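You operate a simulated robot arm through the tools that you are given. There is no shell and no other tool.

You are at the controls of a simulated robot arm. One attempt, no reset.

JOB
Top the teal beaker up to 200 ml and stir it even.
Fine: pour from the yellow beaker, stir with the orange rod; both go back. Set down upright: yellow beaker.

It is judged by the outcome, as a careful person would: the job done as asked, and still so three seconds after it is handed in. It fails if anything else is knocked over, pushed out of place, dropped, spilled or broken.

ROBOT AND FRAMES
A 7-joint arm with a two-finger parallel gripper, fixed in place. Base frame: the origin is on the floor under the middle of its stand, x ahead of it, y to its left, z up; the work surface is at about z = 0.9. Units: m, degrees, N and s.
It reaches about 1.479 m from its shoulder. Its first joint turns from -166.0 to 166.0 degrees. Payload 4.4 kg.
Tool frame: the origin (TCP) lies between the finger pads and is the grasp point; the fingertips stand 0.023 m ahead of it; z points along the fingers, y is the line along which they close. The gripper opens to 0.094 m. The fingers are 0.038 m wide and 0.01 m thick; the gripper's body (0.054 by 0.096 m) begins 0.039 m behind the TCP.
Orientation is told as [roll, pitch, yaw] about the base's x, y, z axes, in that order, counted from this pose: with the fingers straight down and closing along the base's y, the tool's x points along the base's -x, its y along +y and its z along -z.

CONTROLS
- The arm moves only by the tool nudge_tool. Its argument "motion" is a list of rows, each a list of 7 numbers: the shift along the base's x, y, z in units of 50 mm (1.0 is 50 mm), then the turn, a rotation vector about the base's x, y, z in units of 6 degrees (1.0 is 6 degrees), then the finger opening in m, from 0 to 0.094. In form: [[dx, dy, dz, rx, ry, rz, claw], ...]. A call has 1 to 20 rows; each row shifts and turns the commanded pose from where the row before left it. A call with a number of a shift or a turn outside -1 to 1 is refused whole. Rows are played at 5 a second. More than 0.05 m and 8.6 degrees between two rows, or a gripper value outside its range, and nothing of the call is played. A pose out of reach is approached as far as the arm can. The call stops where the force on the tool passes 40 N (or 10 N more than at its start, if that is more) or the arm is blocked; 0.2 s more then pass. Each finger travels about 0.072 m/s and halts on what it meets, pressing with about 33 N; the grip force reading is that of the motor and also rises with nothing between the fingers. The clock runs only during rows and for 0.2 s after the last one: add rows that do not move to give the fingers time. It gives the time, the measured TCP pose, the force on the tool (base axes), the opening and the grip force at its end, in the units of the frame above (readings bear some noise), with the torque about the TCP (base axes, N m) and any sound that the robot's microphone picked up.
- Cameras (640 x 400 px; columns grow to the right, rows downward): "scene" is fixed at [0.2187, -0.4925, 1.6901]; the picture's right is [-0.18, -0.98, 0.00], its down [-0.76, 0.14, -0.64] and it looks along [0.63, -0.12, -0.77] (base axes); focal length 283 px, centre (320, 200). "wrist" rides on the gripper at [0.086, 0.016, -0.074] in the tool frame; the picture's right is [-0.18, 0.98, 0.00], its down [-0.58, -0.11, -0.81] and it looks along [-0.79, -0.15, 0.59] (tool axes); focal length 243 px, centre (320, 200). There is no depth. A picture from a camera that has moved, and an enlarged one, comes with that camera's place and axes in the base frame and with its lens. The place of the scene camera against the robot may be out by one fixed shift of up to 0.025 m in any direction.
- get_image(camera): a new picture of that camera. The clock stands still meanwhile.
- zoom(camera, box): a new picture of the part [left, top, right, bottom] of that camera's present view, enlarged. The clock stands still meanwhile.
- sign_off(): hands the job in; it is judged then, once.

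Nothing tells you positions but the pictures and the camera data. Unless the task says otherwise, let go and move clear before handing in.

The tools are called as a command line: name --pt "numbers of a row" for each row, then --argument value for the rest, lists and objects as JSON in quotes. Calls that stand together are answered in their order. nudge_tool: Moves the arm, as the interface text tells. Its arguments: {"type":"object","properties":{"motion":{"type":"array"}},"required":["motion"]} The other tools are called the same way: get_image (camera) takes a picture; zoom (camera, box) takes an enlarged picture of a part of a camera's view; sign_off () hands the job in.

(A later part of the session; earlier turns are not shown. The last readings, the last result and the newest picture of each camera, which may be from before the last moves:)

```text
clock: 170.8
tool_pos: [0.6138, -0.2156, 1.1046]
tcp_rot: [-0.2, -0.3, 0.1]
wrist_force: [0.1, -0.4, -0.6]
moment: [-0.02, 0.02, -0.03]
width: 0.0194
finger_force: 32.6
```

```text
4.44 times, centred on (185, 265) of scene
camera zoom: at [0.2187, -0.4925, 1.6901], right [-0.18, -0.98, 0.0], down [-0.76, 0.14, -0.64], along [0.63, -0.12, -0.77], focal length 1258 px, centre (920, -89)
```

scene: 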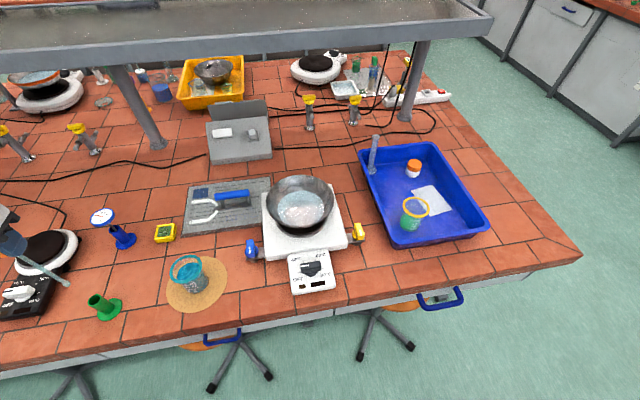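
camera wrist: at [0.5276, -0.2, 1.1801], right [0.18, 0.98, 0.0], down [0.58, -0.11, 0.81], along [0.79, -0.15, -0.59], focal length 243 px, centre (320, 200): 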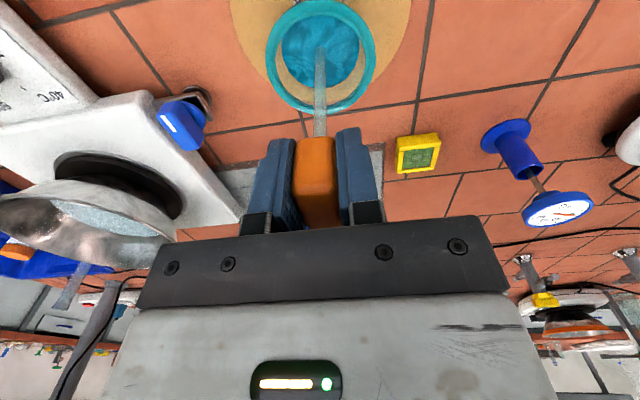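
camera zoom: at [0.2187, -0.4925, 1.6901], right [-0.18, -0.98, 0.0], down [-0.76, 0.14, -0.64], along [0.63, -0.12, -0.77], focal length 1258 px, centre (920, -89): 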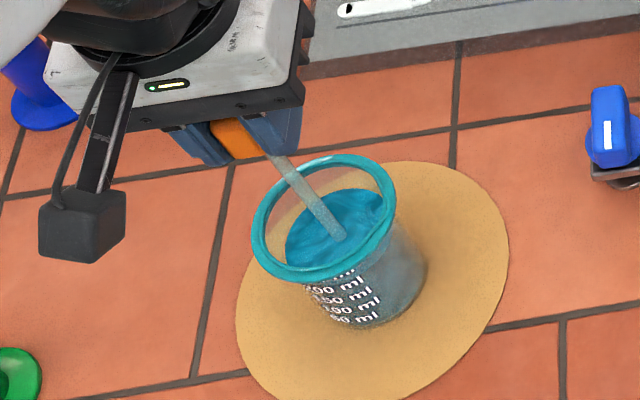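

The tip is in the liquid near the centre. I'll stir in circles of about 16 mm radius.

nudge_tool --pt "0.15 0 -0.08 0 0 0 0.005" --pt "0.17 0 -0.08 0 0 0 0.005" --pt "-0.094 0.226 0 0 0 0 0.005" --pt "-0.226 0.094 0 0 0 0 0.005" --pt "-0.226 -0.094 0 0 0 0 0.005" --pt "-0.094 -0.226 0 0 0 0 0.005" --pt "0.094 -0.226 0 0 0 0 0.005" --pt "0.226 -0.094 0 0 0 0 0.005" --pt "0.226 0.094 0 0 0 0 0.005" --pt "0.094 0.226 0 0 0 0 0.005" --pt "-0.094 0.226 0 0 0 0 0.005" --pt "-0.226 0.094 0 0 0 0 0.005" --pt "-0.226 -0.094 0 0 0 0 0.005" --pt "-0.094 -0.226 0 0 0 0 0.005" --pt "0.094 -0.226 0 0 0 0 0.005" --pt "0.226 -0.094 0 0 0 0 0.005" --pt "0.226 0.094 0 0 0 0 0.005" --pt "0.094 0.226 0 0 0 0 0.005"

get_image --camera "wrist"

zoom --camera "wrist" --box '[240, 20, 400, 150]'

zoom --camera "scene" --box '[130, 220, 240, 310]'

```text
clock: 174.6
tool_pos: [0.6298, -0.2148, 1.0983]
tcp_rot: [-0.1, -0.1, 0.2]
wrist_force: [0.4, -0.7, 0.5]
moment: [0.02, -0.01, -0.01]
width: 0.019
finger_force: 32.8
```

```text
taken
camera wrist: at [0.5431, -0.1993, 1.1725], right [0.18, 0.98, 0.0], down [0.58, -0.11, 0.81], along [0.79, -0.15, -0.59], focal length 243 px, centre (320, 200)
```

wrist: 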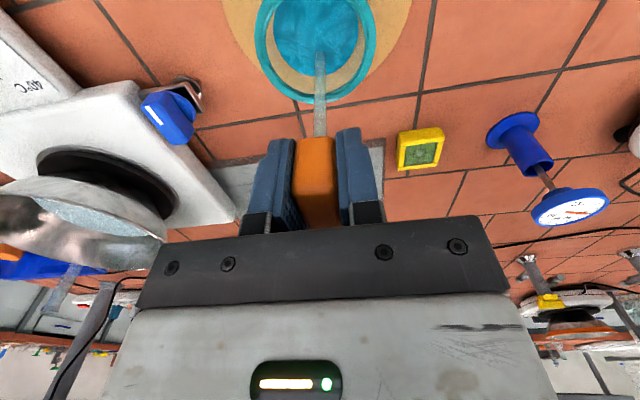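

```text
3.08 times, centred on (320, 85) of wrist
camera zoom: at [0.5431, -0.1993, 1.1725], right [0.18, 0.98, 0.0], down [0.58, -0.11, 0.81], along [0.79, -0.15, -0.59], focal length 746 px, centre (320, 554)
```

zoom: 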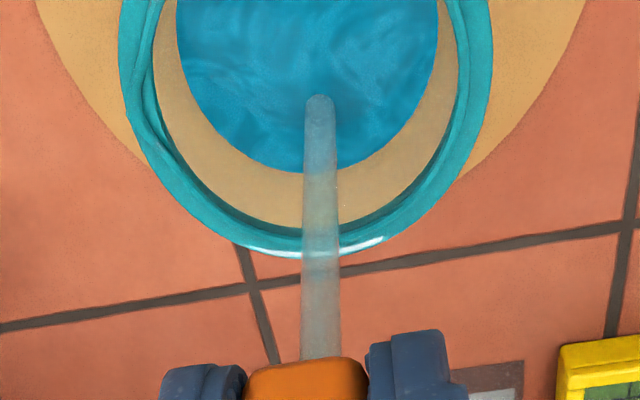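

```text
4.44 times, centred on (185, 265) of scene
camera zoom: at [0.2187, -0.4925, 1.6901], right [-0.18, -0.98, 0.0], down [-0.76, 0.14, -0.64], along [0.63, -0.12, -0.77], focal length 1258 px, centre (920, -89)
```

zoom: 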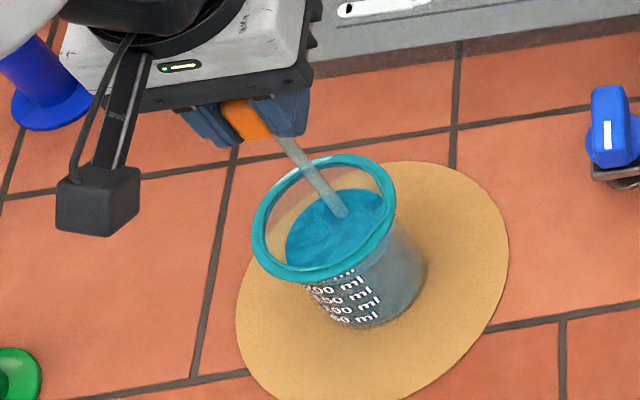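

Streaks are fading. I'll continue with quicker circles.

nudge_tool --pt "-0.16 0.277 0 0 0 0 0.005" --pt "-0.32 0 0 0 0 0 0.005" --pt "-0.16 -0.277 0 0 0 0 0.005" --pt "0.16 -0.277 0 0 0 0 0.005" --pt "0.32 0 0 0 0 0 0.005" --pt "0.16 0.277 0 0 0 0 0.005" --pt "-0.16 0.277 0 0 0 0 0.005" --pt "-0.32 0 0 0 0 0 0.005" --pt "-0.16 -0.277 0 0 0 0 0.005" --pt "0.16 -0.277 0 0 0 0 0.005" --pt "0.32 0 0 0 0 0 0.005" --pt "0.16 0.277 0 0 0 0 0.005" --pt "-0.16 0.277 0 0 0 0 0.005" --pt "-0.32 0 0 0 0 0 0.005" --pt "-0.16 -0.277 0 0 0 0 0.005" --pt "0.16 -0.277 0 0 0 0 0.005" --pt "0.32 0 0 0 0 0 0.005" --pt "0.16 0.277 0 0 0 0 0.005"

zoom --camera "wrist" --box '[240, 20, 400, 150]'

zoom --camera "scene" --box '[165, 250, 215, 300]'

```text
clock: 178.4
tool_pos: [0.6299, -0.2161, 1.0982]
tcp_rot: [-0.1, -0.2, 0.1]
wrist_force: [1.3, -0.4, -0.5]
moment: [-0.03, 0.0, 0.02]
width: 0.0191
finger_force: 32.5
```

```text
3.08 times, centred on (320, 85) of wrist
camera zoom: at [0.5436, -0.2004, 1.1731], right [0.18, 0.98, 0.0], down [0.58, -0.11, 0.81], along [0.79, -0.15, -0.59], focal length 746 px, centre (320, 554)
```

zoom: 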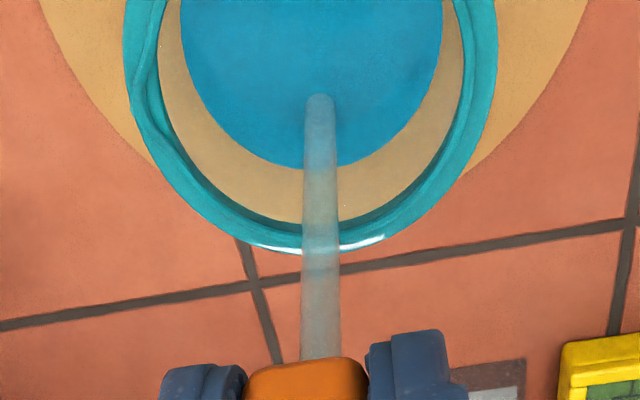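

```text
8.00 times, centred on (190, 275) of scene
camera zoom: at [0.2187, -0.4925, 1.6901], right [-0.18, -0.98, 0.0], down [-0.76, 0.14, -0.64], along [0.63, -0.12, -0.77], focal length 2265 px, centre (1360, -400)
```

zoom: 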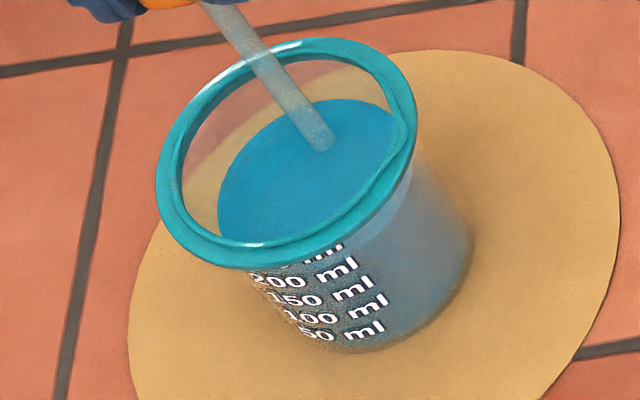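

The liquid is now visibly uniform. One more set of turns for good measure, ending at the centre.

nudge_tool --pt "-0.16 0.277 0 0 0 0 0.005" --pt "-0.32 0 0 0 0 0 0.005" --pt "-0.16 -0.277 0 0 0 0 0.005" --pt "0.16 -0.277 0 0 0 0 0.005" --pt "0.32 0 0 0 0 0 0.005" --pt "0.16 0.277 0 0 0 0 0.005" --pt "-0.16 0.277 0 0 0 0 0.005" --pt "-0.32 0 0 0 0 0 0.005" --pt "-0.16 -0.277 0 0 0 0 0.005" --pt "0.16 -0.277 0 0 0 0 0.005" --pt "0.32 0 0 0 0 0 0.005" --pt "0.16 0.277 0 0 0 0 0.005" --pt "-0.16 0 0 0 0 0 0.005" --pt "-0.16 0 0 0 0 0 0.005" --pt "0 0 0 0 0 0 0.005" --pt "0 0 0 0 0 0 0.005" --pt "0 0 0 0 0 0 0.005"

get_image --camera "wrist"

zoom --camera "scene" --box '[165, 250, 215, 300]'

```text
clock: 182.0
tool_pos: [0.615, -0.2155, 1.0967]
tcp_rot: [0.0, -0.2, 0.1]
wrist_force: [-0.1, -0.6, 0.9]
moment: [-0.03, 0.04, -0.03]
width: 0.0193
finger_force: 32.5
```

```text
taken
camera wrist: at [0.5271, -0.1998, 1.1723], right [0.18, 0.98, 0.0], down [0.58, -0.11, 0.81], along [0.79, -0.15, -0.59], focal length 243 px, centre (320, 200)
```

wrist: 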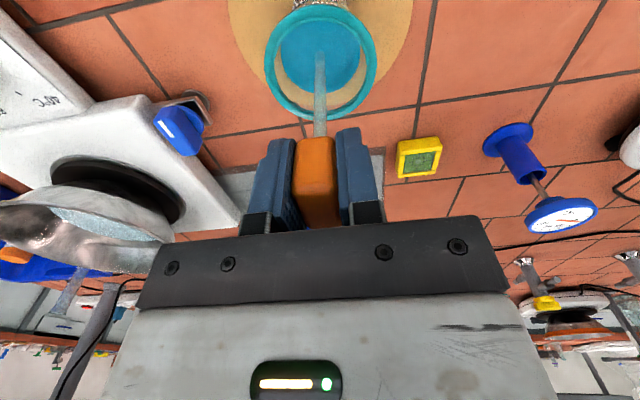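

```text
8.00 times, centred on (190, 275) of scene
camera zoom: at [0.2187, -0.4925, 1.6901], right [-0.18, -0.98, 0.0], down [-0.76, 0.14, -0.64], along [0.63, -0.12, -0.77], focal length 2265 px, centre (1360, -400)
```

zoom: 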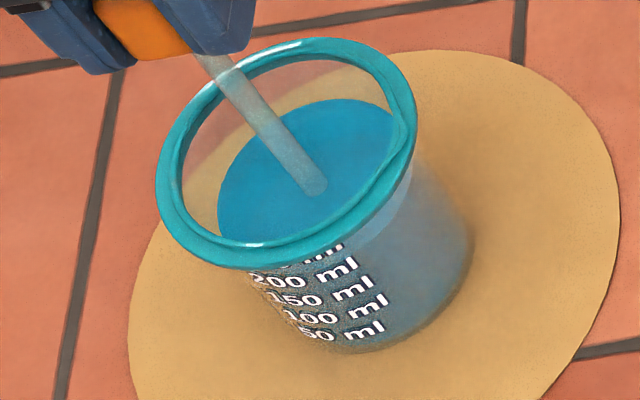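

Evenly mixed. I'll raise the tip just above the surface and let it drain a moment inside the beaker before lifting clear.

nudge_tool --pt "0 0 0.2 0 0 0 0.005" --pt "0 0 0.4 0 0 0 0.005" --pt "0 0 0.4 0 0 0 0.005" --pt "0 0 0.2 0 0 0 0.005" --pt "0 0 0 0 0 0 0.005" --pt "0 0 0 0 0 0 0.005" --pt "0 0 0 0 0 0 0.005" --pt "0 0 0 0 0 0 0.005" --pt "0 0 0 0 0 0 0.005" --pt "0 0 0 0 0 0 0.005" --pt "0 0 0 0 0 0 0.005" --pt "0 0 0 0 0 0 0.005" --pt "0 0 0.3 0 0 0 0.005" --pt "0 0 0.5 0 0 0 0.005" --pt "0 0 0.5 0 0 0 0.005" --pt "0 0 0.4 0 0 0 0.005" --pt "0 0 0 0 0 0 0.005" --pt "0 0 0 0 0 0 0.005" --pt "0 0 0 0 0 0 0.005"

get_image --camera "wrist"

zoom --camera "scene" --box '[120, 180, 260, 320]'

```text
clock: 186.0
tool_pos: [0.6132, -0.2148, 1.2437]
tcp_rot: [-0.1, -0.2, 0.3]
wrist_force: [0.3, 0.7, -0.1]
moment: [0.04, 0.0, 0.01]
width: 0.019
finger_force: 33.1
```

```text
taken
camera wrist: at [0.5273, -0.1996, 1.3179], right [0.18, 0.98, 0.0], down [0.58, -0.11, 0.81], along [0.8, -0.15, -0.59], focal length 243 px, centre (320, 200)
```

wrist: 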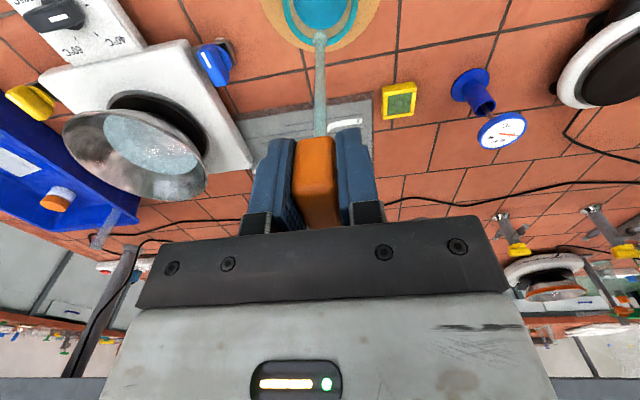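

```text
2.86 times, centred on (190, 250) of scene
camera zoom: at [0.2187, -0.4925, 1.6901], right [-0.18, -0.98, 0.0], down [-0.76, 0.14, -0.64], along [0.63, -0.12, -0.77], focal length 809 px, centre (691, 57)
```

zoom: 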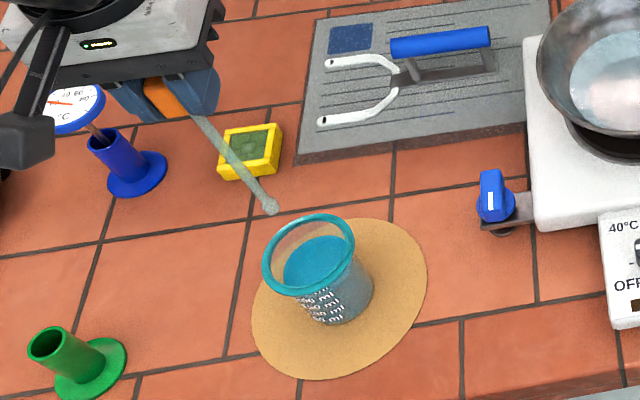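

Clean lift. Carrying the rod back above its holder.

nudge_tool --pt "-0.03 0.2 0 0 0 0 0.005" --pt "-0.07 0.4 0 0 0 0 0.005" --pt "-0.08 0.5 0 0 0 0 0.005" --pt "-0.08 0.5 0 0 0 0 0.005" --pt "-0.08 0.5 0 0 0 0 0.005" --pt "-0.08 0.5 0 0 0 0 0.005" --pt "-0.08 0.5 0 0 0 0 0.005" --pt "-0.08 0.5 0 0 0 0 0.005" --pt "-0.05 0.4 0 0 0 0 0.005" --pt "-0.035 0.3 0 0 0 0 0.005" --pt "-0.013 0.198 0 0 0 0 0.005" --pt "0 0 0 0 0 0 0.005" --pt "0 0 0 0 0 0 0.005"

get_image --camera "wrist"

zoom --camera "wrist" --box '[260, 0, 380, 80]'

zoom --camera "scene" --box '[0, 200, 160, 330]'

```text
clock: 188.8
tool_pos: [0.5801, 0.0111, 1.241]
tcp_rot: [0.0, -0.3, 0.2]
wrist_force: [0.3, 0.2, -0.2]
moment: [-0.05, 0.01, 0.01]
width: 0.0193
finger_force: 33.0
```

```text
taken
camera wrist: at [0.4929, 0.0254, 1.3167], right [0.18, 0.98, 0.0], down [0.58, -0.11, 0.81], along [0.79, -0.15, -0.59], focal length 243 px, centre (320, 200)
```

wrist: 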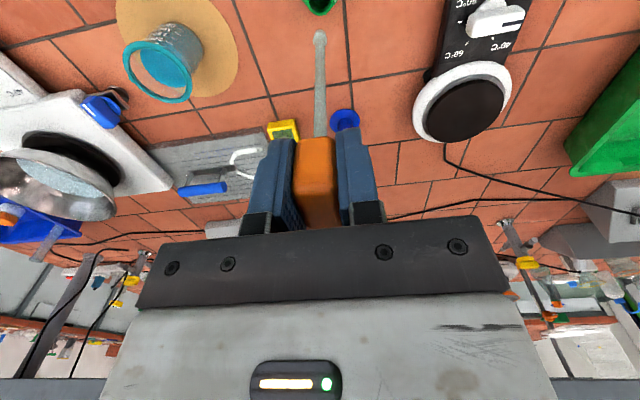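

```text
5.00 times, centred on (320, 40) of wrist
camera zoom: at [0.4929, 0.0254, 1.3167], right [0.18, 0.98, 0.0], down [0.58, -0.11, 0.81], along [0.79, -0.15, -0.59], focal length 1213 px, centre (320, 1000)
```

zoom: 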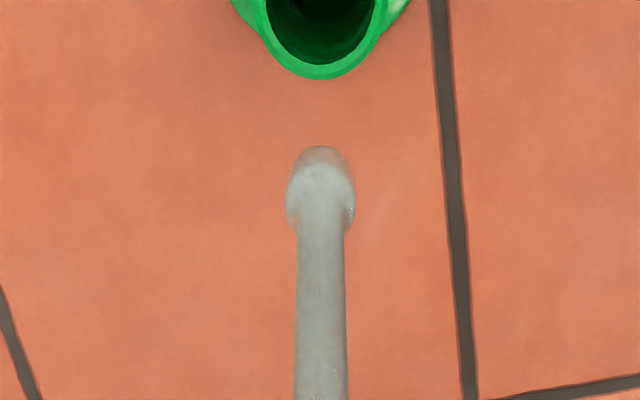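

```text
3.08 times, centred on (80, 265) of scene
camera zoom: at [0.2187, -0.4925, 1.6901], right [-0.18, -0.98, 0.0], down [-0.76, 0.14, -0.64], along [0.63, -0.12, -0.77], focal length 871 px, centre (1058, 0)
```

zoom: 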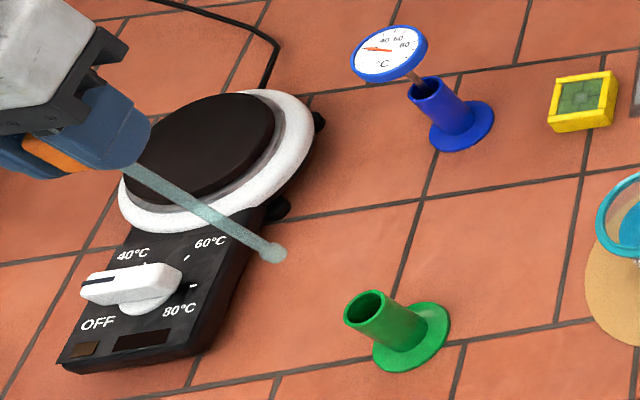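

Rod and holder are aligned to within a millimetre. Lowering until the tip is just above the opening, then checking.

nudge_tool --pt "-0.02 -0.018 -0.3 0 0 0 0.005" --pt "0 0 -0.5 0 0 0 0.005" --pt "0 0 -0.5 0 0 0 0.005" --pt "0 0 -0.3 0 0 0 0.005" --pt "0 0 0 0 0 0 0.005" --pt "0 0 0 0 0 0 0.005"

zoom --camera "wrist" --box '[260, 0, 380, 80]'

zoom --camera "scene" --box '[40, 240, 140, 330]'

```text
clock: 190.2
tool_pos: [0.5781, 0.0091, 1.1633]
tcp_rot: [-0.1, -0.1, 0.1]
wrist_force: [0.2, -0.2, 0.2]
moment: [-0.01, -0.02, 0.02]
width: 0.0192
finger_force: 32.6
```

```text
5.00 times, centred on (320, 40) of wrist
camera zoom: at [0.4919, 0.0243, 1.2372], right [0.18, 0.98, 0.0], down [0.58, -0.11, 0.81], along [0.79, -0.15, -0.59], focal length 1213 px, centre (320, 1000)
```

zoom: 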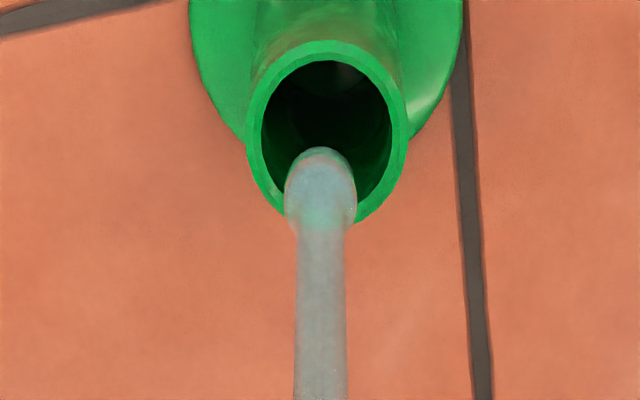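

```text
4.44 times, centred on (90, 285) of scene
camera zoom: at [0.2187, -0.4925, 1.6901], right [-0.18, -0.98, 0.0], down [-0.76, 0.14, -0.64], along [0.63, -0.12, -0.77], focal length 1258 px, centre (1342, -178)
```

zoom: 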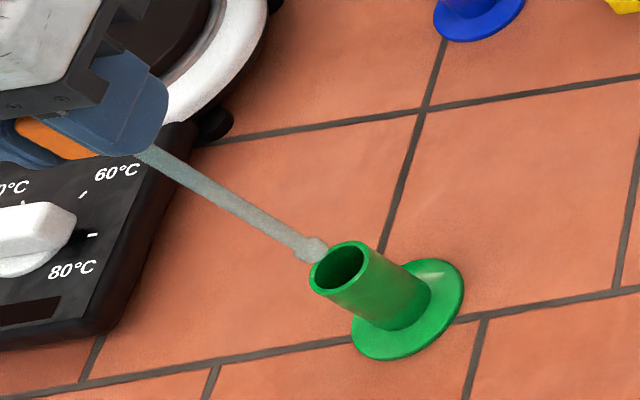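

nudge_tool --pt "0 0.022 -0.1 0 0 0 0.005" --pt "0 0 -0.3 0 0 0 0.005" --pt "0 0 -0.3 0 0 0 0.005" --pt "0 0 -0.3 0 0 0 0.005" --pt "0 0 -0.3 0 0 0 0.005" --pt "0 0 -0.2 0 0 0 0.005" --pt "0 0 -0.12 0 0 0 0.005" --pt "0 0 0 0 0 0 0.005"

get_image --camera "wrist"

zoom --camera "scene" --box '[40, 240, 140, 330]'

```text
clock: 192.0
tool_pos: [0.5795, 0.011, 1.0811]
tcp_rot: [0.0, -0.1, 0.1]
wrist_force: [-0.2, -0.1, 0.0]
moment: [0.0, 0.03, 0.01]
width: 0.0191
finger_force: 32.7
```

```text
taken
camera wrist: at [0.4926, 0.0255, 1.1558], right [0.18, 0.98, 0.0], down [0.58, -0.11, 0.81], along [0.79, -0.15, -0.59], focal length 243 px, centre (320, 200)
```

wrist: 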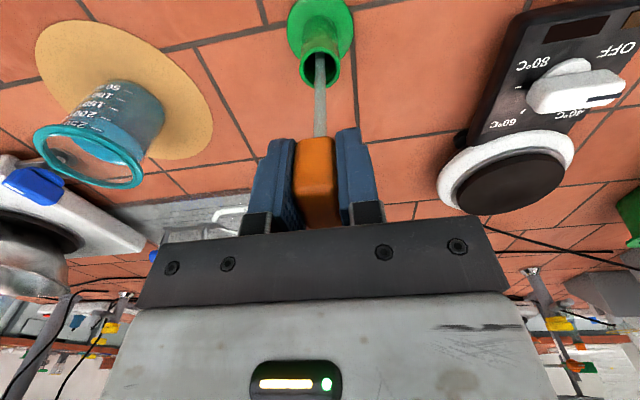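

```text
4.44 times, centred on (90, 285) of scene
camera zoom: at [0.2187, -0.4925, 1.6901], right [-0.18, -0.98, 0.0], down [-0.76, 0.14, -0.64], along [0.63, -0.12, -0.77], focal length 1258 px, centre (1342, -178)
```

zoom: 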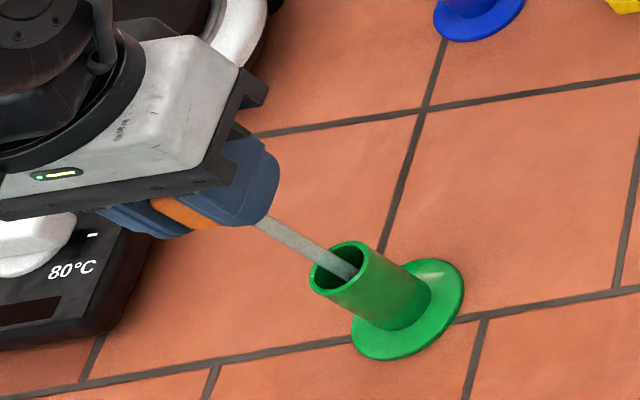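

The rod is in the tube, about 4 mm above its original height. I'll ease it down in 1–2 mm steps until it seats.

nudge_tool --pt "0 0 -0.03 0 0 0 0.005" --pt "0 0 -0.03 0 0 0 0.005" --pt "0 0 -0.02 0 0 0 0.005" --pt "0 0 0 0 0 0 0.005"

```text
clock: 193.0
tool_pos: [0.5787, 0.0116, 1.0767]
tcp_rot: [0.0, -0.2, 0.2]
wrist_force: [-2.0, -1.0, 8.9]
moment: [-0.05, 0.29, 0.0]
width: 0.0192
finger_force: 33.3
```

Seated, with 8.9 N contact at the original height. Easing off and opening.

nudge_tool --pt "0 0 0.015 0 0 0 0.005" --pt "0 0 0 0 0 0 0.02" --pt "0 0 0 0 0 0 0.03" --pt "0 0 0 0 0 0 0.045" --pt "0 0 0 0 0 0 0.055" --pt "0 0 0 0 0 0 0.055"

get_image --camera "wrist"

```text
clock: 194.4
tool_pos: [0.58, 0.0107, 1.0782]
tcp_rot: [-0.1, -0.3, 0.1]
wrist_force: [-0.2, -0.6, -1.2]
moment: [0.0, -0.01, 0.0]
width: 0.055
finger_force: 0.0
```

```text
taken
camera wrist: at [0.4926, 0.0258, 1.153], right [0.18, 0.98, 0.0], down [0.58, -0.11, 0.81], along [0.79, -0.15, -0.59], focal length 243 px, centre (320, 200)
```

wrist: 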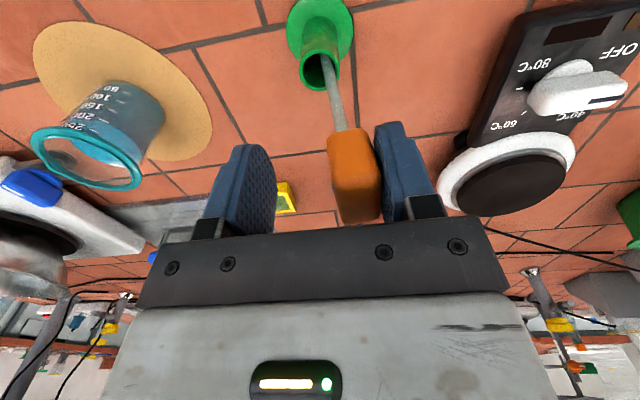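

The rod sits in the tube but has leaned slightly to one side on release. I'll check how it rests.

zoom --camera "scene" --box '[30, 240, 140, 330]'

zoom --camera "wrist" --box '[240, 0, 440, 230]'

```text
4.44 times, centred on (85, 285) of scene
camera zoom: at [0.2187, -0.4925, 1.6901], right [-0.18, -0.98, 0.0], down [-0.76, 0.14, -0.64], along [0.63, -0.12, -0.77], focal length 1258 px, centre (1364, -178)
```

zoom: 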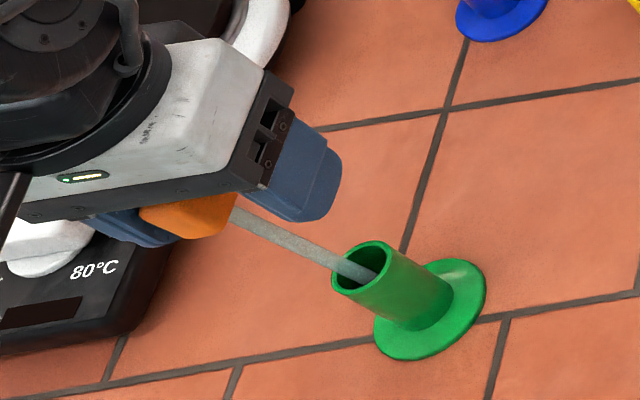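

```text
1.74 times, centred on (340, 115) of wrist
camera zoom: at [0.4926, 0.0258, 1.153], right [0.18, 0.98, 0.0], down [0.58, -0.11, 0.81], along [0.79, -0.15, -0.59], focal length 422 px, centre (285, 348)
```

zoom: 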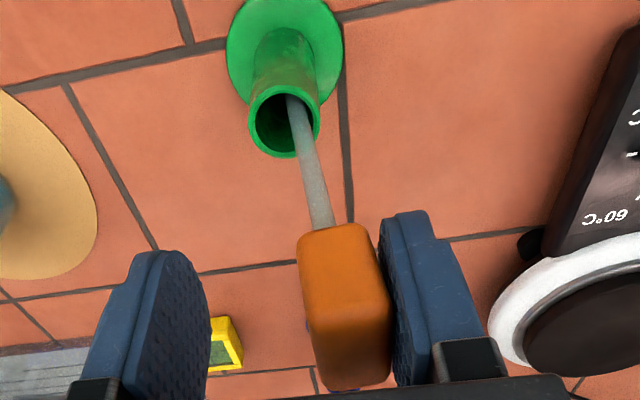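

The handle is resting against the right-hand finger. I'll regrip to bring the rod vertical again, keep it lightly seated, and release more slowly and symmetrically.

nudge_tool --pt "0 0 0 0 0 0 0.045" --pt "0 0 0 0 0 0 0.035" --pt "0 0 0 0 0 0 0.028" --pt "0 0 0 0 0 0 0.022" --pt "0 0 0 0 0 0 0.015" --pt "0 0 0 0 0 0 0.005" --pt "0 0 0 0 0 0 0.005"

get_image --camera "wrist"

zoom --camera "wrist" --box '[240, 0, 440, 230]'

```text
clock: 196.0
tool_pos: [0.5789, 0.0106, 1.0775]
tcp_rot: [0.0, -0.3, 0.2]
wrist_force: [-0.1, -0.4, -0.4]
moment: [0.02, -0.01, 0.03]
width: 0.0187
finger_force: 33.0
```

```text
taken
camera wrist: at [0.4927, 0.0258, 1.153], right [0.18, 0.98, 0.0], down [0.58, -0.11, 0.81], along [0.79, -0.15, -0.59], focal length 243 px, centre (320, 200)
```

wrist: 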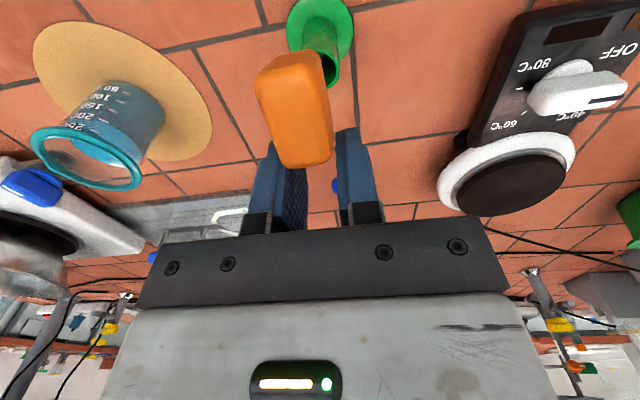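

```text
1.74 times, centred on (340, 115) of wrist
camera zoom: at [0.4927, 0.0258, 1.153], right [0.18, 0.98, 0.0], down [0.58, -0.11, 0.81], along [0.79, -0.15, -0.59], focal length 422 px, centre (285, 348)
```

zoom: 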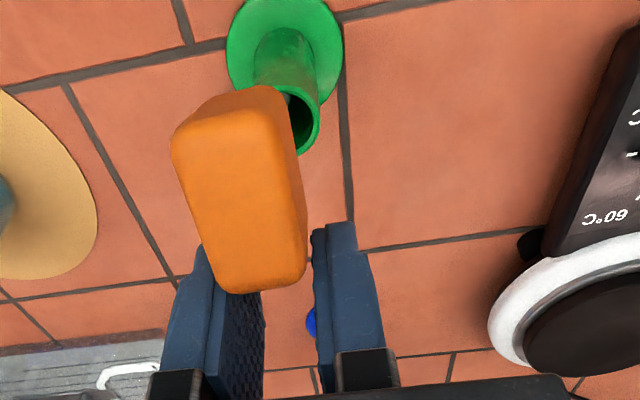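

Regripping squeezed the handle toward the camera side, and it now leans out of the pads. Before doing anything else I'll look carefully from the scene camera.

zoom --camera "scene" --box '[30, 240, 140, 330]'

zoom --camera "wrist" --box '[240, 30, 400, 150]'

```text
4.44 times, centred on (85, 285) of scene
camera zoom: at [0.2187, -0.4925, 1.6901], right [-0.18, -0.98, 0.0], down [-0.76, 0.14, -0.64], along [0.63, -0.12, -0.77], focal length 1258 px, centre (1364, -178)
```

zoom: 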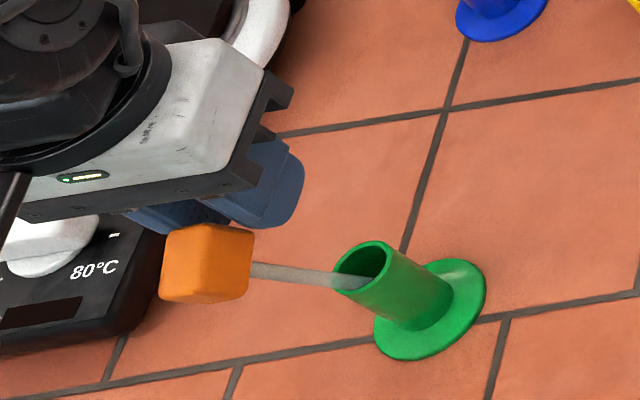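

```text
3.33 times, centred on (320, 90) of wrist
camera zoom: at [0.4927, 0.0258, 1.153], right [0.18, 0.98, 0.0], down [0.58, -0.11, 0.81], along [0.79, -0.15, -0.59], focal length 809 px, centre (320, 567)
```

zoom: 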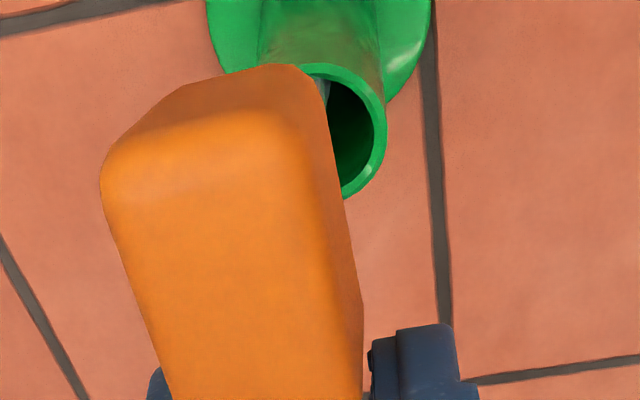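

The rod leans toward the robot, supported by the tube rim, which is stable. I'll open, back straight up, and regrasp it properly with the hand tilted to match the lean.

nudge_tool --pt "0 0 0 0 0 0 0.022" --pt "0 0 0 0 0 0 0.03" --pt "0 0 0 0 0 0 0.045" --pt "0 0 0 0 0 0 0.06" --pt "0 0 0 0 0 0 0.06"

get_image --camera "wrist"

zoom --camera "scene" --box '[30, 240, 140, 330]'

```text
clock: 197.2
tool_pos: [0.579, 0.0105, 1.0776]
tcp_rot: [0.0, 0.0, 0.1]
wrist_force: [-0.3, 0.5, -0.2]
moment: [-0.01, 0.0, -0.02]
width: 0.0601
finger_force: 0.1
```

```text
taken
camera wrist: at [0.4927, 0.0258, 1.153], right [0.18, 0.98, 0.0], down [0.58, -0.11, 0.81], along [0.79, -0.15, -0.59], focal length 243 px, centre (320, 200)
```

wrist: 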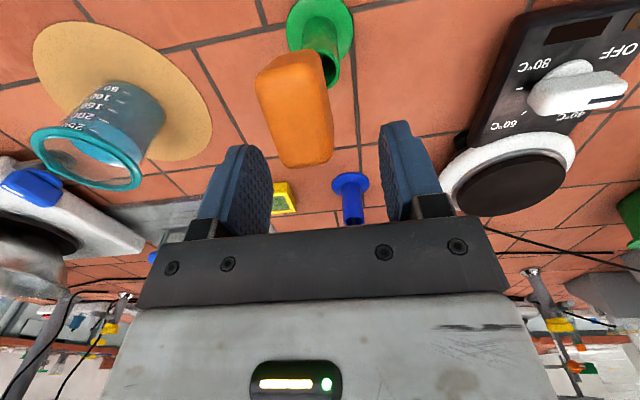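

```text
4.44 times, centred on (85, 285) of scene
camera zoom: at [0.2187, -0.4925, 1.6901], right [-0.18, -0.98, 0.0], down [-0.76, 0.14, -0.64], along [0.63, -0.12, -0.77], focal length 1258 px, centre (1364, -178)
```

zoom: 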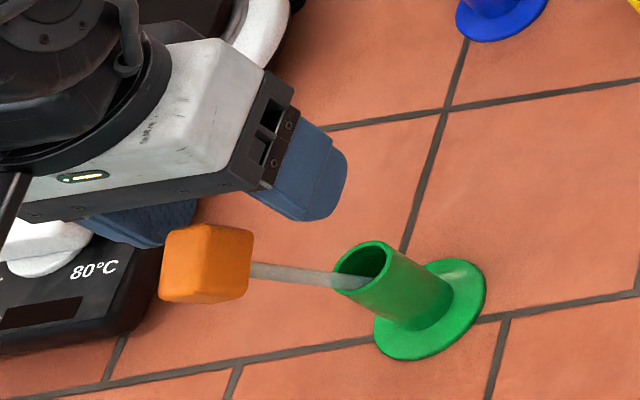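

It stays put, resting in the tube. Raising straight up to view the lean.

nudge_tool --pt "0 0 0.15 0 0 0 0.06" --pt "0 0 0.4 0 0 0 0.06" --pt "0 0 0.6 0 0 0 0.06" --pt "0 0 0.6 0 0 0 0.06" --pt "0 0 0.6 0 0 0 0.06" --pt "0 0 0.3 0 0 0 0.06" --pt "0 0 0 0 0 0 0.06"

get_image --camera "wrist"

zoom --camera "wrist" --box '[240, 0, 400, 80]'

zoom --camera "scene" --box '[30, 240, 140, 330]'

```text
clock: 198.8
tool_pos: [0.5788, 0.0098, 1.2101]
tcp_rot: [0.0, -0.1, 0.3]
wrist_force: [0.6, 0.4, 0.3]
moment: [-0.01, 0.0, 0.01]
width: 0.0599
finger_force: 0.0
```

```text
taken
camera wrist: at [0.4923, 0.0261, 1.285], right [0.18, 0.98, 0.0], down [0.58, -0.11, 0.81], along [0.79, -0.15, -0.59], focal length 243 px, centre (320, 200)
```

wrist: 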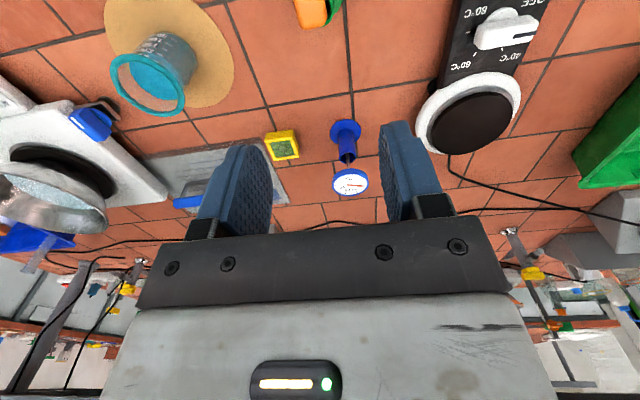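

```text
4.00 times, centred on (320, 40) of wrist
camera zoom: at [0.4923, 0.0261, 1.285], right [0.18, 0.98, 0.0], down [0.58, -0.11, 0.81], along [0.79, -0.15, -0.59], focal length 970 px, centre (320, 840)
```

zoom: 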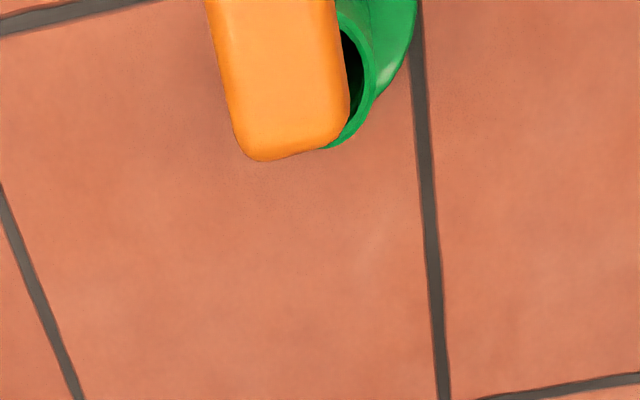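

```text
4.44 times, centred on (85, 285) of scene
camera zoom: at [0.2187, -0.4925, 1.6901], right [-0.18, -0.98, 0.0], down [-0.76, 0.14, -0.64], along [0.63, -0.12, -0.77], focal length 1258 px, centre (1364, -178)
```

zoom: 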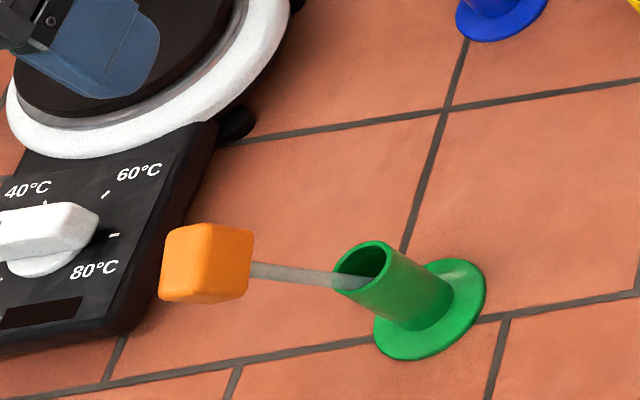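

The rod leans about 12.7° straight toward −x, resting on the tube rim. I'll tilt the hand to match and line up along the rod's axis.

nudge_tool --pt "-0.2 0 0.1 0 -0.3 0 0.06" --pt "-0.3 -0.01 0 0 -0.5 0 0.06" --pt "-0.3 -0.01 0 0 -0.5 0 0.06" --pt "-0.3 0 -0.1 0 -0.5 -0.04 0.06" --pt "-0.2 0 -0.1 0 -0.32 0 0.06" --pt "0 0 0 0 0 0 0.06" --pt "0 0 0 0 0 0 0.06"

get_image --camera "wrist"

zoom --camera "wrist" --box '[240, 0, 400, 100]'

```text
clock: 200.4
tool_pos: [0.5139, 0.0097, 1.2063]
tcp_rot: [0.0, -12.9, -0.1]
wrist_force: [0.5, -0.6, 0.2]
moment: [0.0, -0.01, 0.0]
width: 0.0598
finger_force: 0.0
```

```text
taken
camera wrist: at [0.4131, 0.0255, 1.2601], right [0.18, 0.98, 0.04], down [0.38, -0.11, 0.92], along [0.91, -0.15, -0.4], focal length 243 px, centre (320, 200)
```

wrist: 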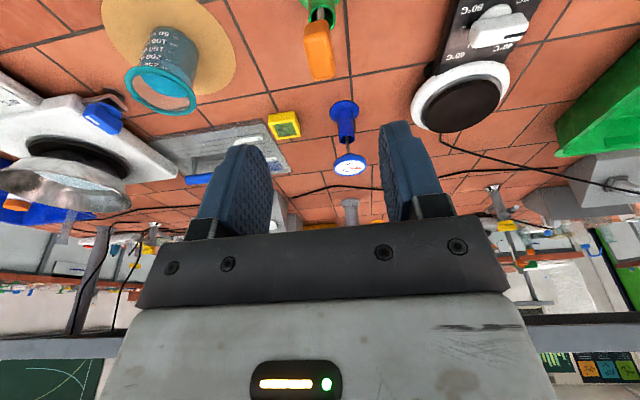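

```text
4.00 times, centred on (320, 50) of wrist
camera zoom: at [0.4131, 0.0255, 1.2601], right [0.18, 0.98, 0.04], down [0.38, -0.11, 0.92], along [0.91, -0.15, -0.4], focal length 970 px, centre (320, 800)
```

zoom: 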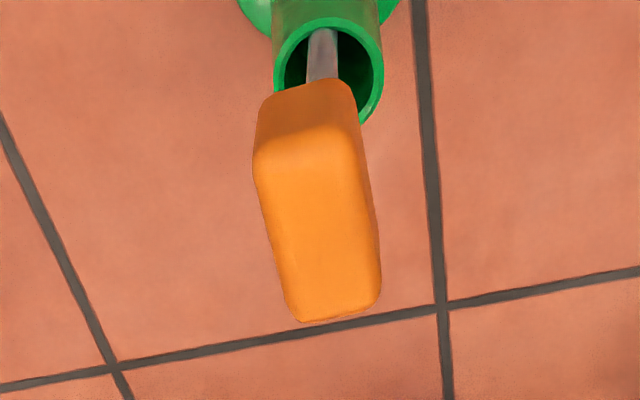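

Hand and rod axis are parallel now. I'll correct the small offset and approach partway along the axis, then re-measure.

nudge_tool --pt "-0.08 0.02 -0.16 0 0 0 0.06" --pt "0.04 0.02 -0.4 0 0 0 0.06" --pt "0.08 0 -0.4 0 0 0 0.06" --pt "0.07 0 -0.3 0 0 0 0.06" --pt "0 0 0 0 0 0 0.06" --pt "0 0 0 0 0 0 0.06"

get_image --camera "wrist"

zoom --camera "wrist" --box '[220, 60, 420, 200]'

zoom --camera "scene" --box '[30, 240, 140, 330]'

```text
clock: 201.8
tool_pos: [0.5179, 0.0126, 1.1412]
tcp_rot: [-0.1, -12.9, -0.1]
wrist_force: [-0.5, -0.4, -0.2]
moment: [-0.05, -0.01, 0.02]
width: 0.06
finger_force: 0.0
```

```text
taken
camera wrist: at [0.4189, 0.0273, 1.196], right [0.18, 0.98, 0.04], down [0.39, -0.11, 0.92], along [0.9, -0.15, -0.4], focal length 243 px, centre (320, 200)
```

wrist: 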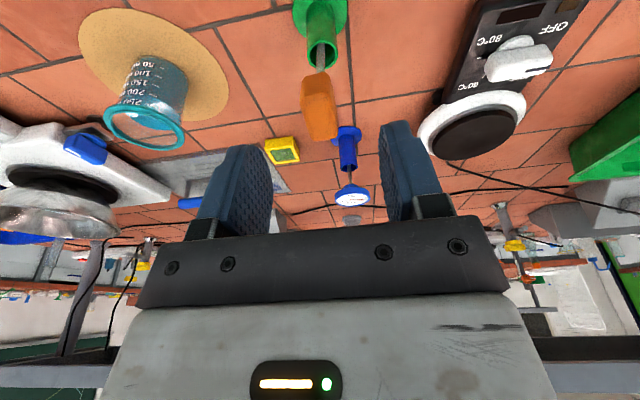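

```text
2.86 times, centred on (320, 130) of wrist
camera zoom: at [0.4189, 0.0273, 1.196], right [0.18, 0.98, 0.04], down [0.39, -0.11, 0.92], along [0.9, -0.15, -0.4], focal length 693 px, centre (320, 400)
```

zoom: 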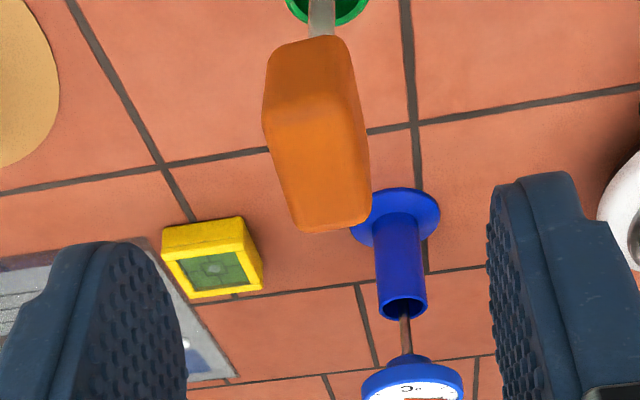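

```text
4.44 times, centred on (85, 285) of scene
camera zoom: at [0.2187, -0.4925, 1.6901], right [-0.18, -0.98, 0.0], down [-0.76, 0.14, -0.64], along [0.63, -0.12, -0.77], focal length 1258 px, centre (1364, -178)
```

zoom: 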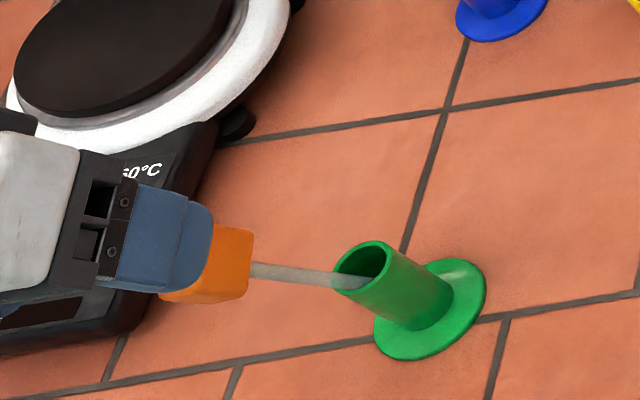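

nudge_tool --pt "0.1 0 -0.33 0 0 0 0.06" --pt "0.1 0 -0.35 0 0 0 0.05" --pt "0.09 0 -0.35 0 0 0 0.05" --pt "0.08 0 -0.28 0 0 0 0.045" --pt "0 0 0 0 0 0 0.045" --pt "0 0 0 0 0 0 0.045"

get_image --camera "wrist"

zoom --camera "wrist" --box '[220, 60, 420, 240]'

zoom --camera "scene" --box '[30, 240, 140, 330]'

```text
clock: 203.2
tool_pos: [0.5374, 0.0104, 1.0765]
tcp_rot: [-0.1, -12.7, -0.1]
wrist_force: [0.4, 0.0, 0.2]
moment: [-0.03, 0.03, 0.02]
width: 0.0449
finger_force: 0.1
```

```text
taken
camera wrist: at [0.4374, 0.0269, 1.1303], right [0.18, 0.98, 0.04], down [0.39, -0.11, 0.92], along [0.9, -0.15, -0.4], focal length 243 px, centre (320, 200)
```

wrist: 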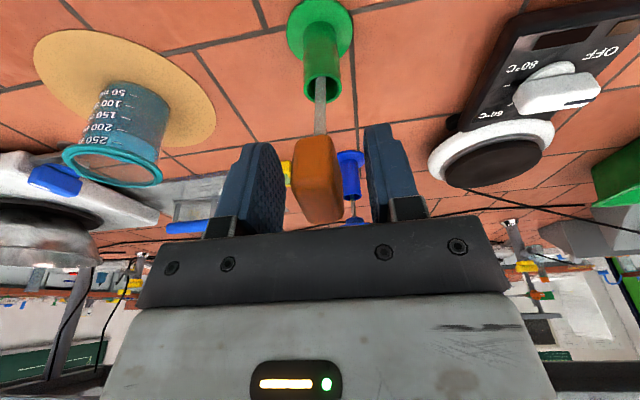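

```text
2.22 times, centred on (320, 150) of wrist
camera zoom: at [0.4374, 0.0269, 1.1303], right [0.18, 0.98, 0.04], down [0.39, -0.11, 0.92], along [0.9, -0.15, -0.4], focal length 539 px, centre (320, 311)
```

zoom: 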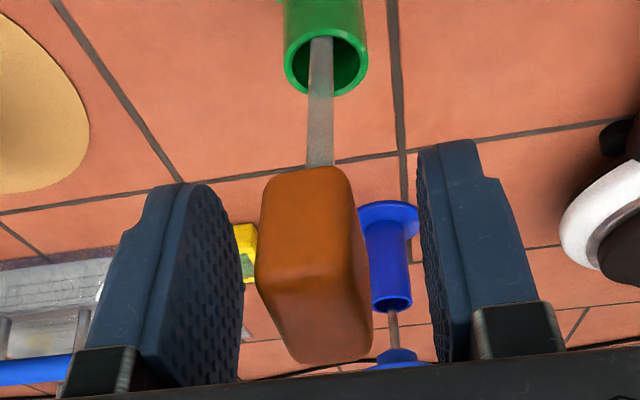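

```text
4.44 times, centred on (85, 285) of scene
camera zoom: at [0.2187, -0.4925, 1.6901], right [-0.18, -0.98, 0.0], down [-0.76, 0.14, -0.64], along [0.63, -0.12, -0.77], focal length 1258 px, centre (1364, -178)
```

zoom: 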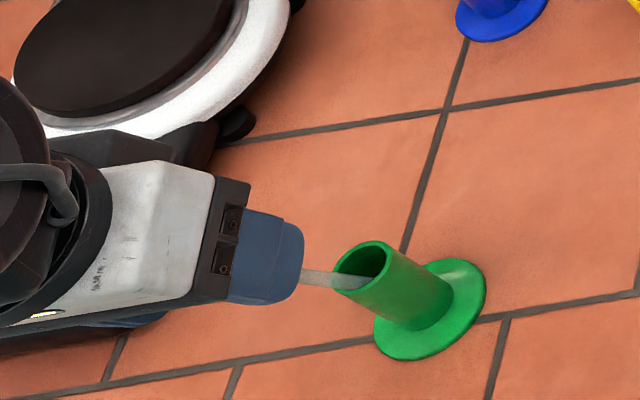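

The handle is between the pads exactly as in the first grasp. Closing slowly.

nudge_tool --pt "0 0 0 0 0 0 0.038" --pt "0 0 0 0 0 0 0.032" --pt "0 0 0 0 0 0 0.027" --pt "0 0 0 0 0 0 0.023" --pt "0 0 0 0 0 0 0.018" --pt "0 0 0 0 0 0 0.01" --pt "0 0 0 0 0 0 0.005" --pt "0 0 0 0 0 0 0.005"

get_image --camera "wrist"

zoom --camera "scene" --box '[30, 240, 140, 330]'

```text
clock: 205.0
tool_pos: [0.5382, 0.0118, 1.0769]
tcp_rot: [-0.1, -12.9, -0.1]
wrist_force: [-0.6, -0.4, 1.8]
moment: [-0.12, 0.09, -0.03]
width: 0.019
finger_force: 33.2
```

```text
taken
camera wrist: at [0.4373, 0.0271, 1.131], right [0.18, 0.98, 0.04], down [0.39, -0.11, 0.92], along [0.9, -0.15, -0.4], focal length 243 px, centre (320, 200)
```

wrist: 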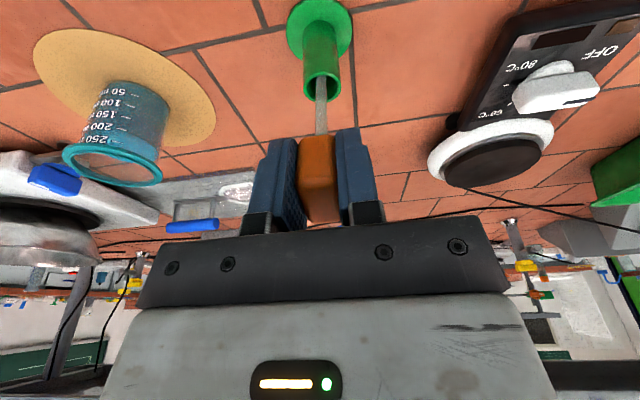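

```text
4.44 times, centred on (85, 285) of scene
camera zoom: at [0.2187, -0.4925, 1.6901], right [-0.18, -0.98, 0.0], down [-0.76, 0.14, -0.64], along [0.63, -0.12, -0.77], focal length 1258 px, centre (1364, -178)
```

zoom: 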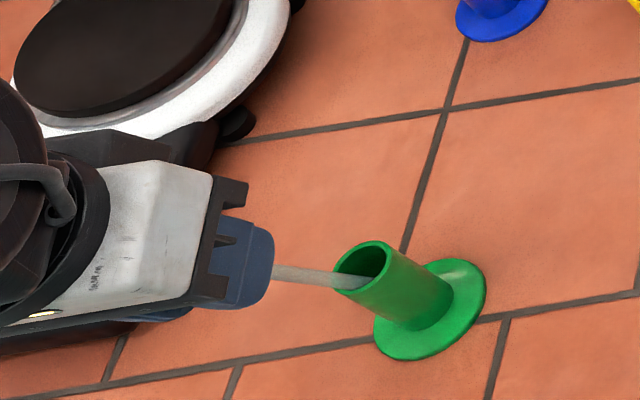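

Gripped at 19 mm. I'll lift a few millimetres along its axis, then swing it upright about the tip.

nudge_tool --pt "-0.026 0 0.116 0 0 0 0.005" --pt "0.194 0 0.03 0 0.5375 0 0.005" --pt "0.194 0 0.025 0 0.5375 0 0.005" --pt "0.194 0 0.02 0 0.5375 0 0.005" --pt "0.194 0 0.013 0.02 0.5375 0 0.005" --pt "0.06 -0.014 0 0 0 0 0.005" --pt "0 0 0 0 0 0 0.005" --pt "0 0 0 0 0 0 0.005"

get_image --camera "wrist"

zoom --camera "wrist" --box '[270, 0, 370, 150]'

zoom --camera "scene" --box '[30, 240, 140, 330]'

```text
clock: 206.8
tool_pos: [0.5782, 0.0107, 1.0873]
tcp_rot: [0.1, 0.1, -0.1]
wrist_force: [-5.6, -0.9, -0.4]
moment: [-0.1, 0.84, -0.04]
width: 0.0192
finger_force: 33.2
```

```text
taken
camera wrist: at [0.4919, 0.0262, 1.1623], right [0.19, 0.98, 0.0], down [0.58, -0.11, 0.81], along [0.79, -0.15, -0.59], focal length 243 px, centre (320, 200)
```

wrist: 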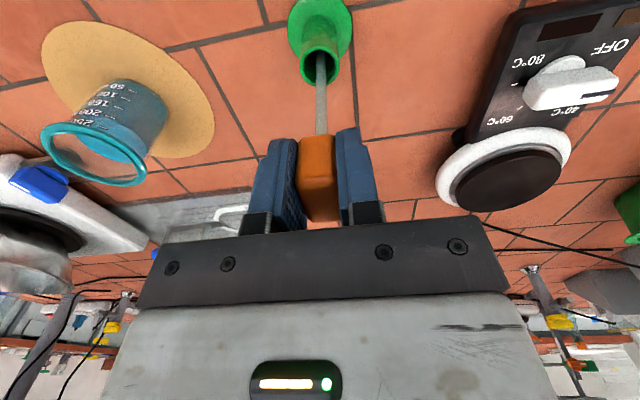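

```text
2.67 times, centred on (320, 75) of wrist
camera zoom: at [0.4919, 0.0262, 1.1623], right [0.19, 0.98, 0.0], down [0.58, -0.11, 0.81], along [0.79, -0.15, -0.59], focal length 647 px, centre (320, 533)
```

zoom: 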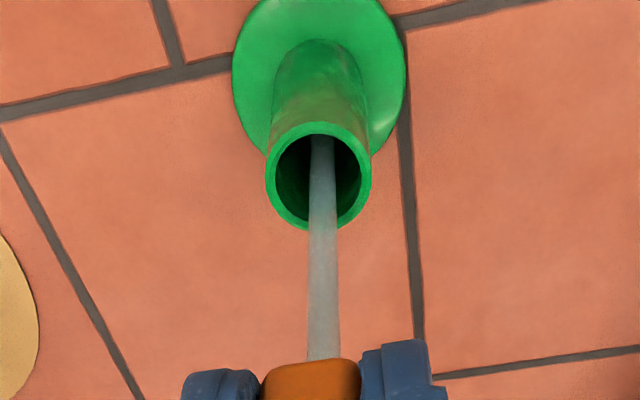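

```text
4.44 times, centred on (85, 285) of scene
camera zoom: at [0.2187, -0.4925, 1.6901], right [-0.18, -0.98, 0.0], down [-0.76, 0.14, -0.64], along [0.63, -0.12, -0.77], focal length 1258 px, centre (1364, -178)
```

zoom: 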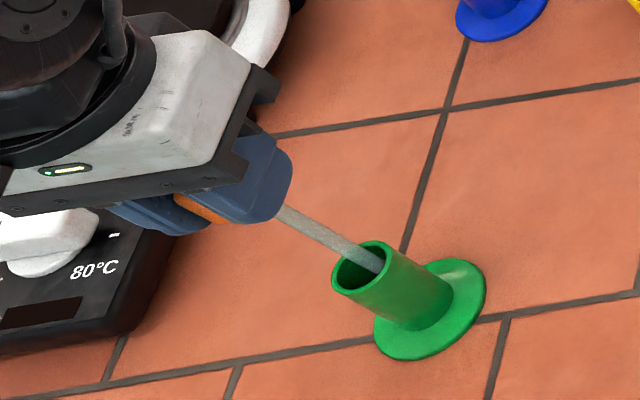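

The tip is pressing the +x side of the tube bottom (about 5.6 N side load), so I'll shift a little toward −x to relieve it.

nudge_tool --pt "-0.03 0 0.02 0 0 0 0.005" --pt "-0.03 0 0 0 0 0 0.005" --pt "0 0 0 0 0 0 0.005"

```text
clock: 207.6
tool_pos: [0.5748, 0.0105, 1.0885]
tcp_rot: [0.0, 0.0, -0.1]
wrist_force: [0.2, 0.7, 0.4]
moment: [-0.04, -0.03, 0.0]
width: 0.0191
finger_force: 32.6
```

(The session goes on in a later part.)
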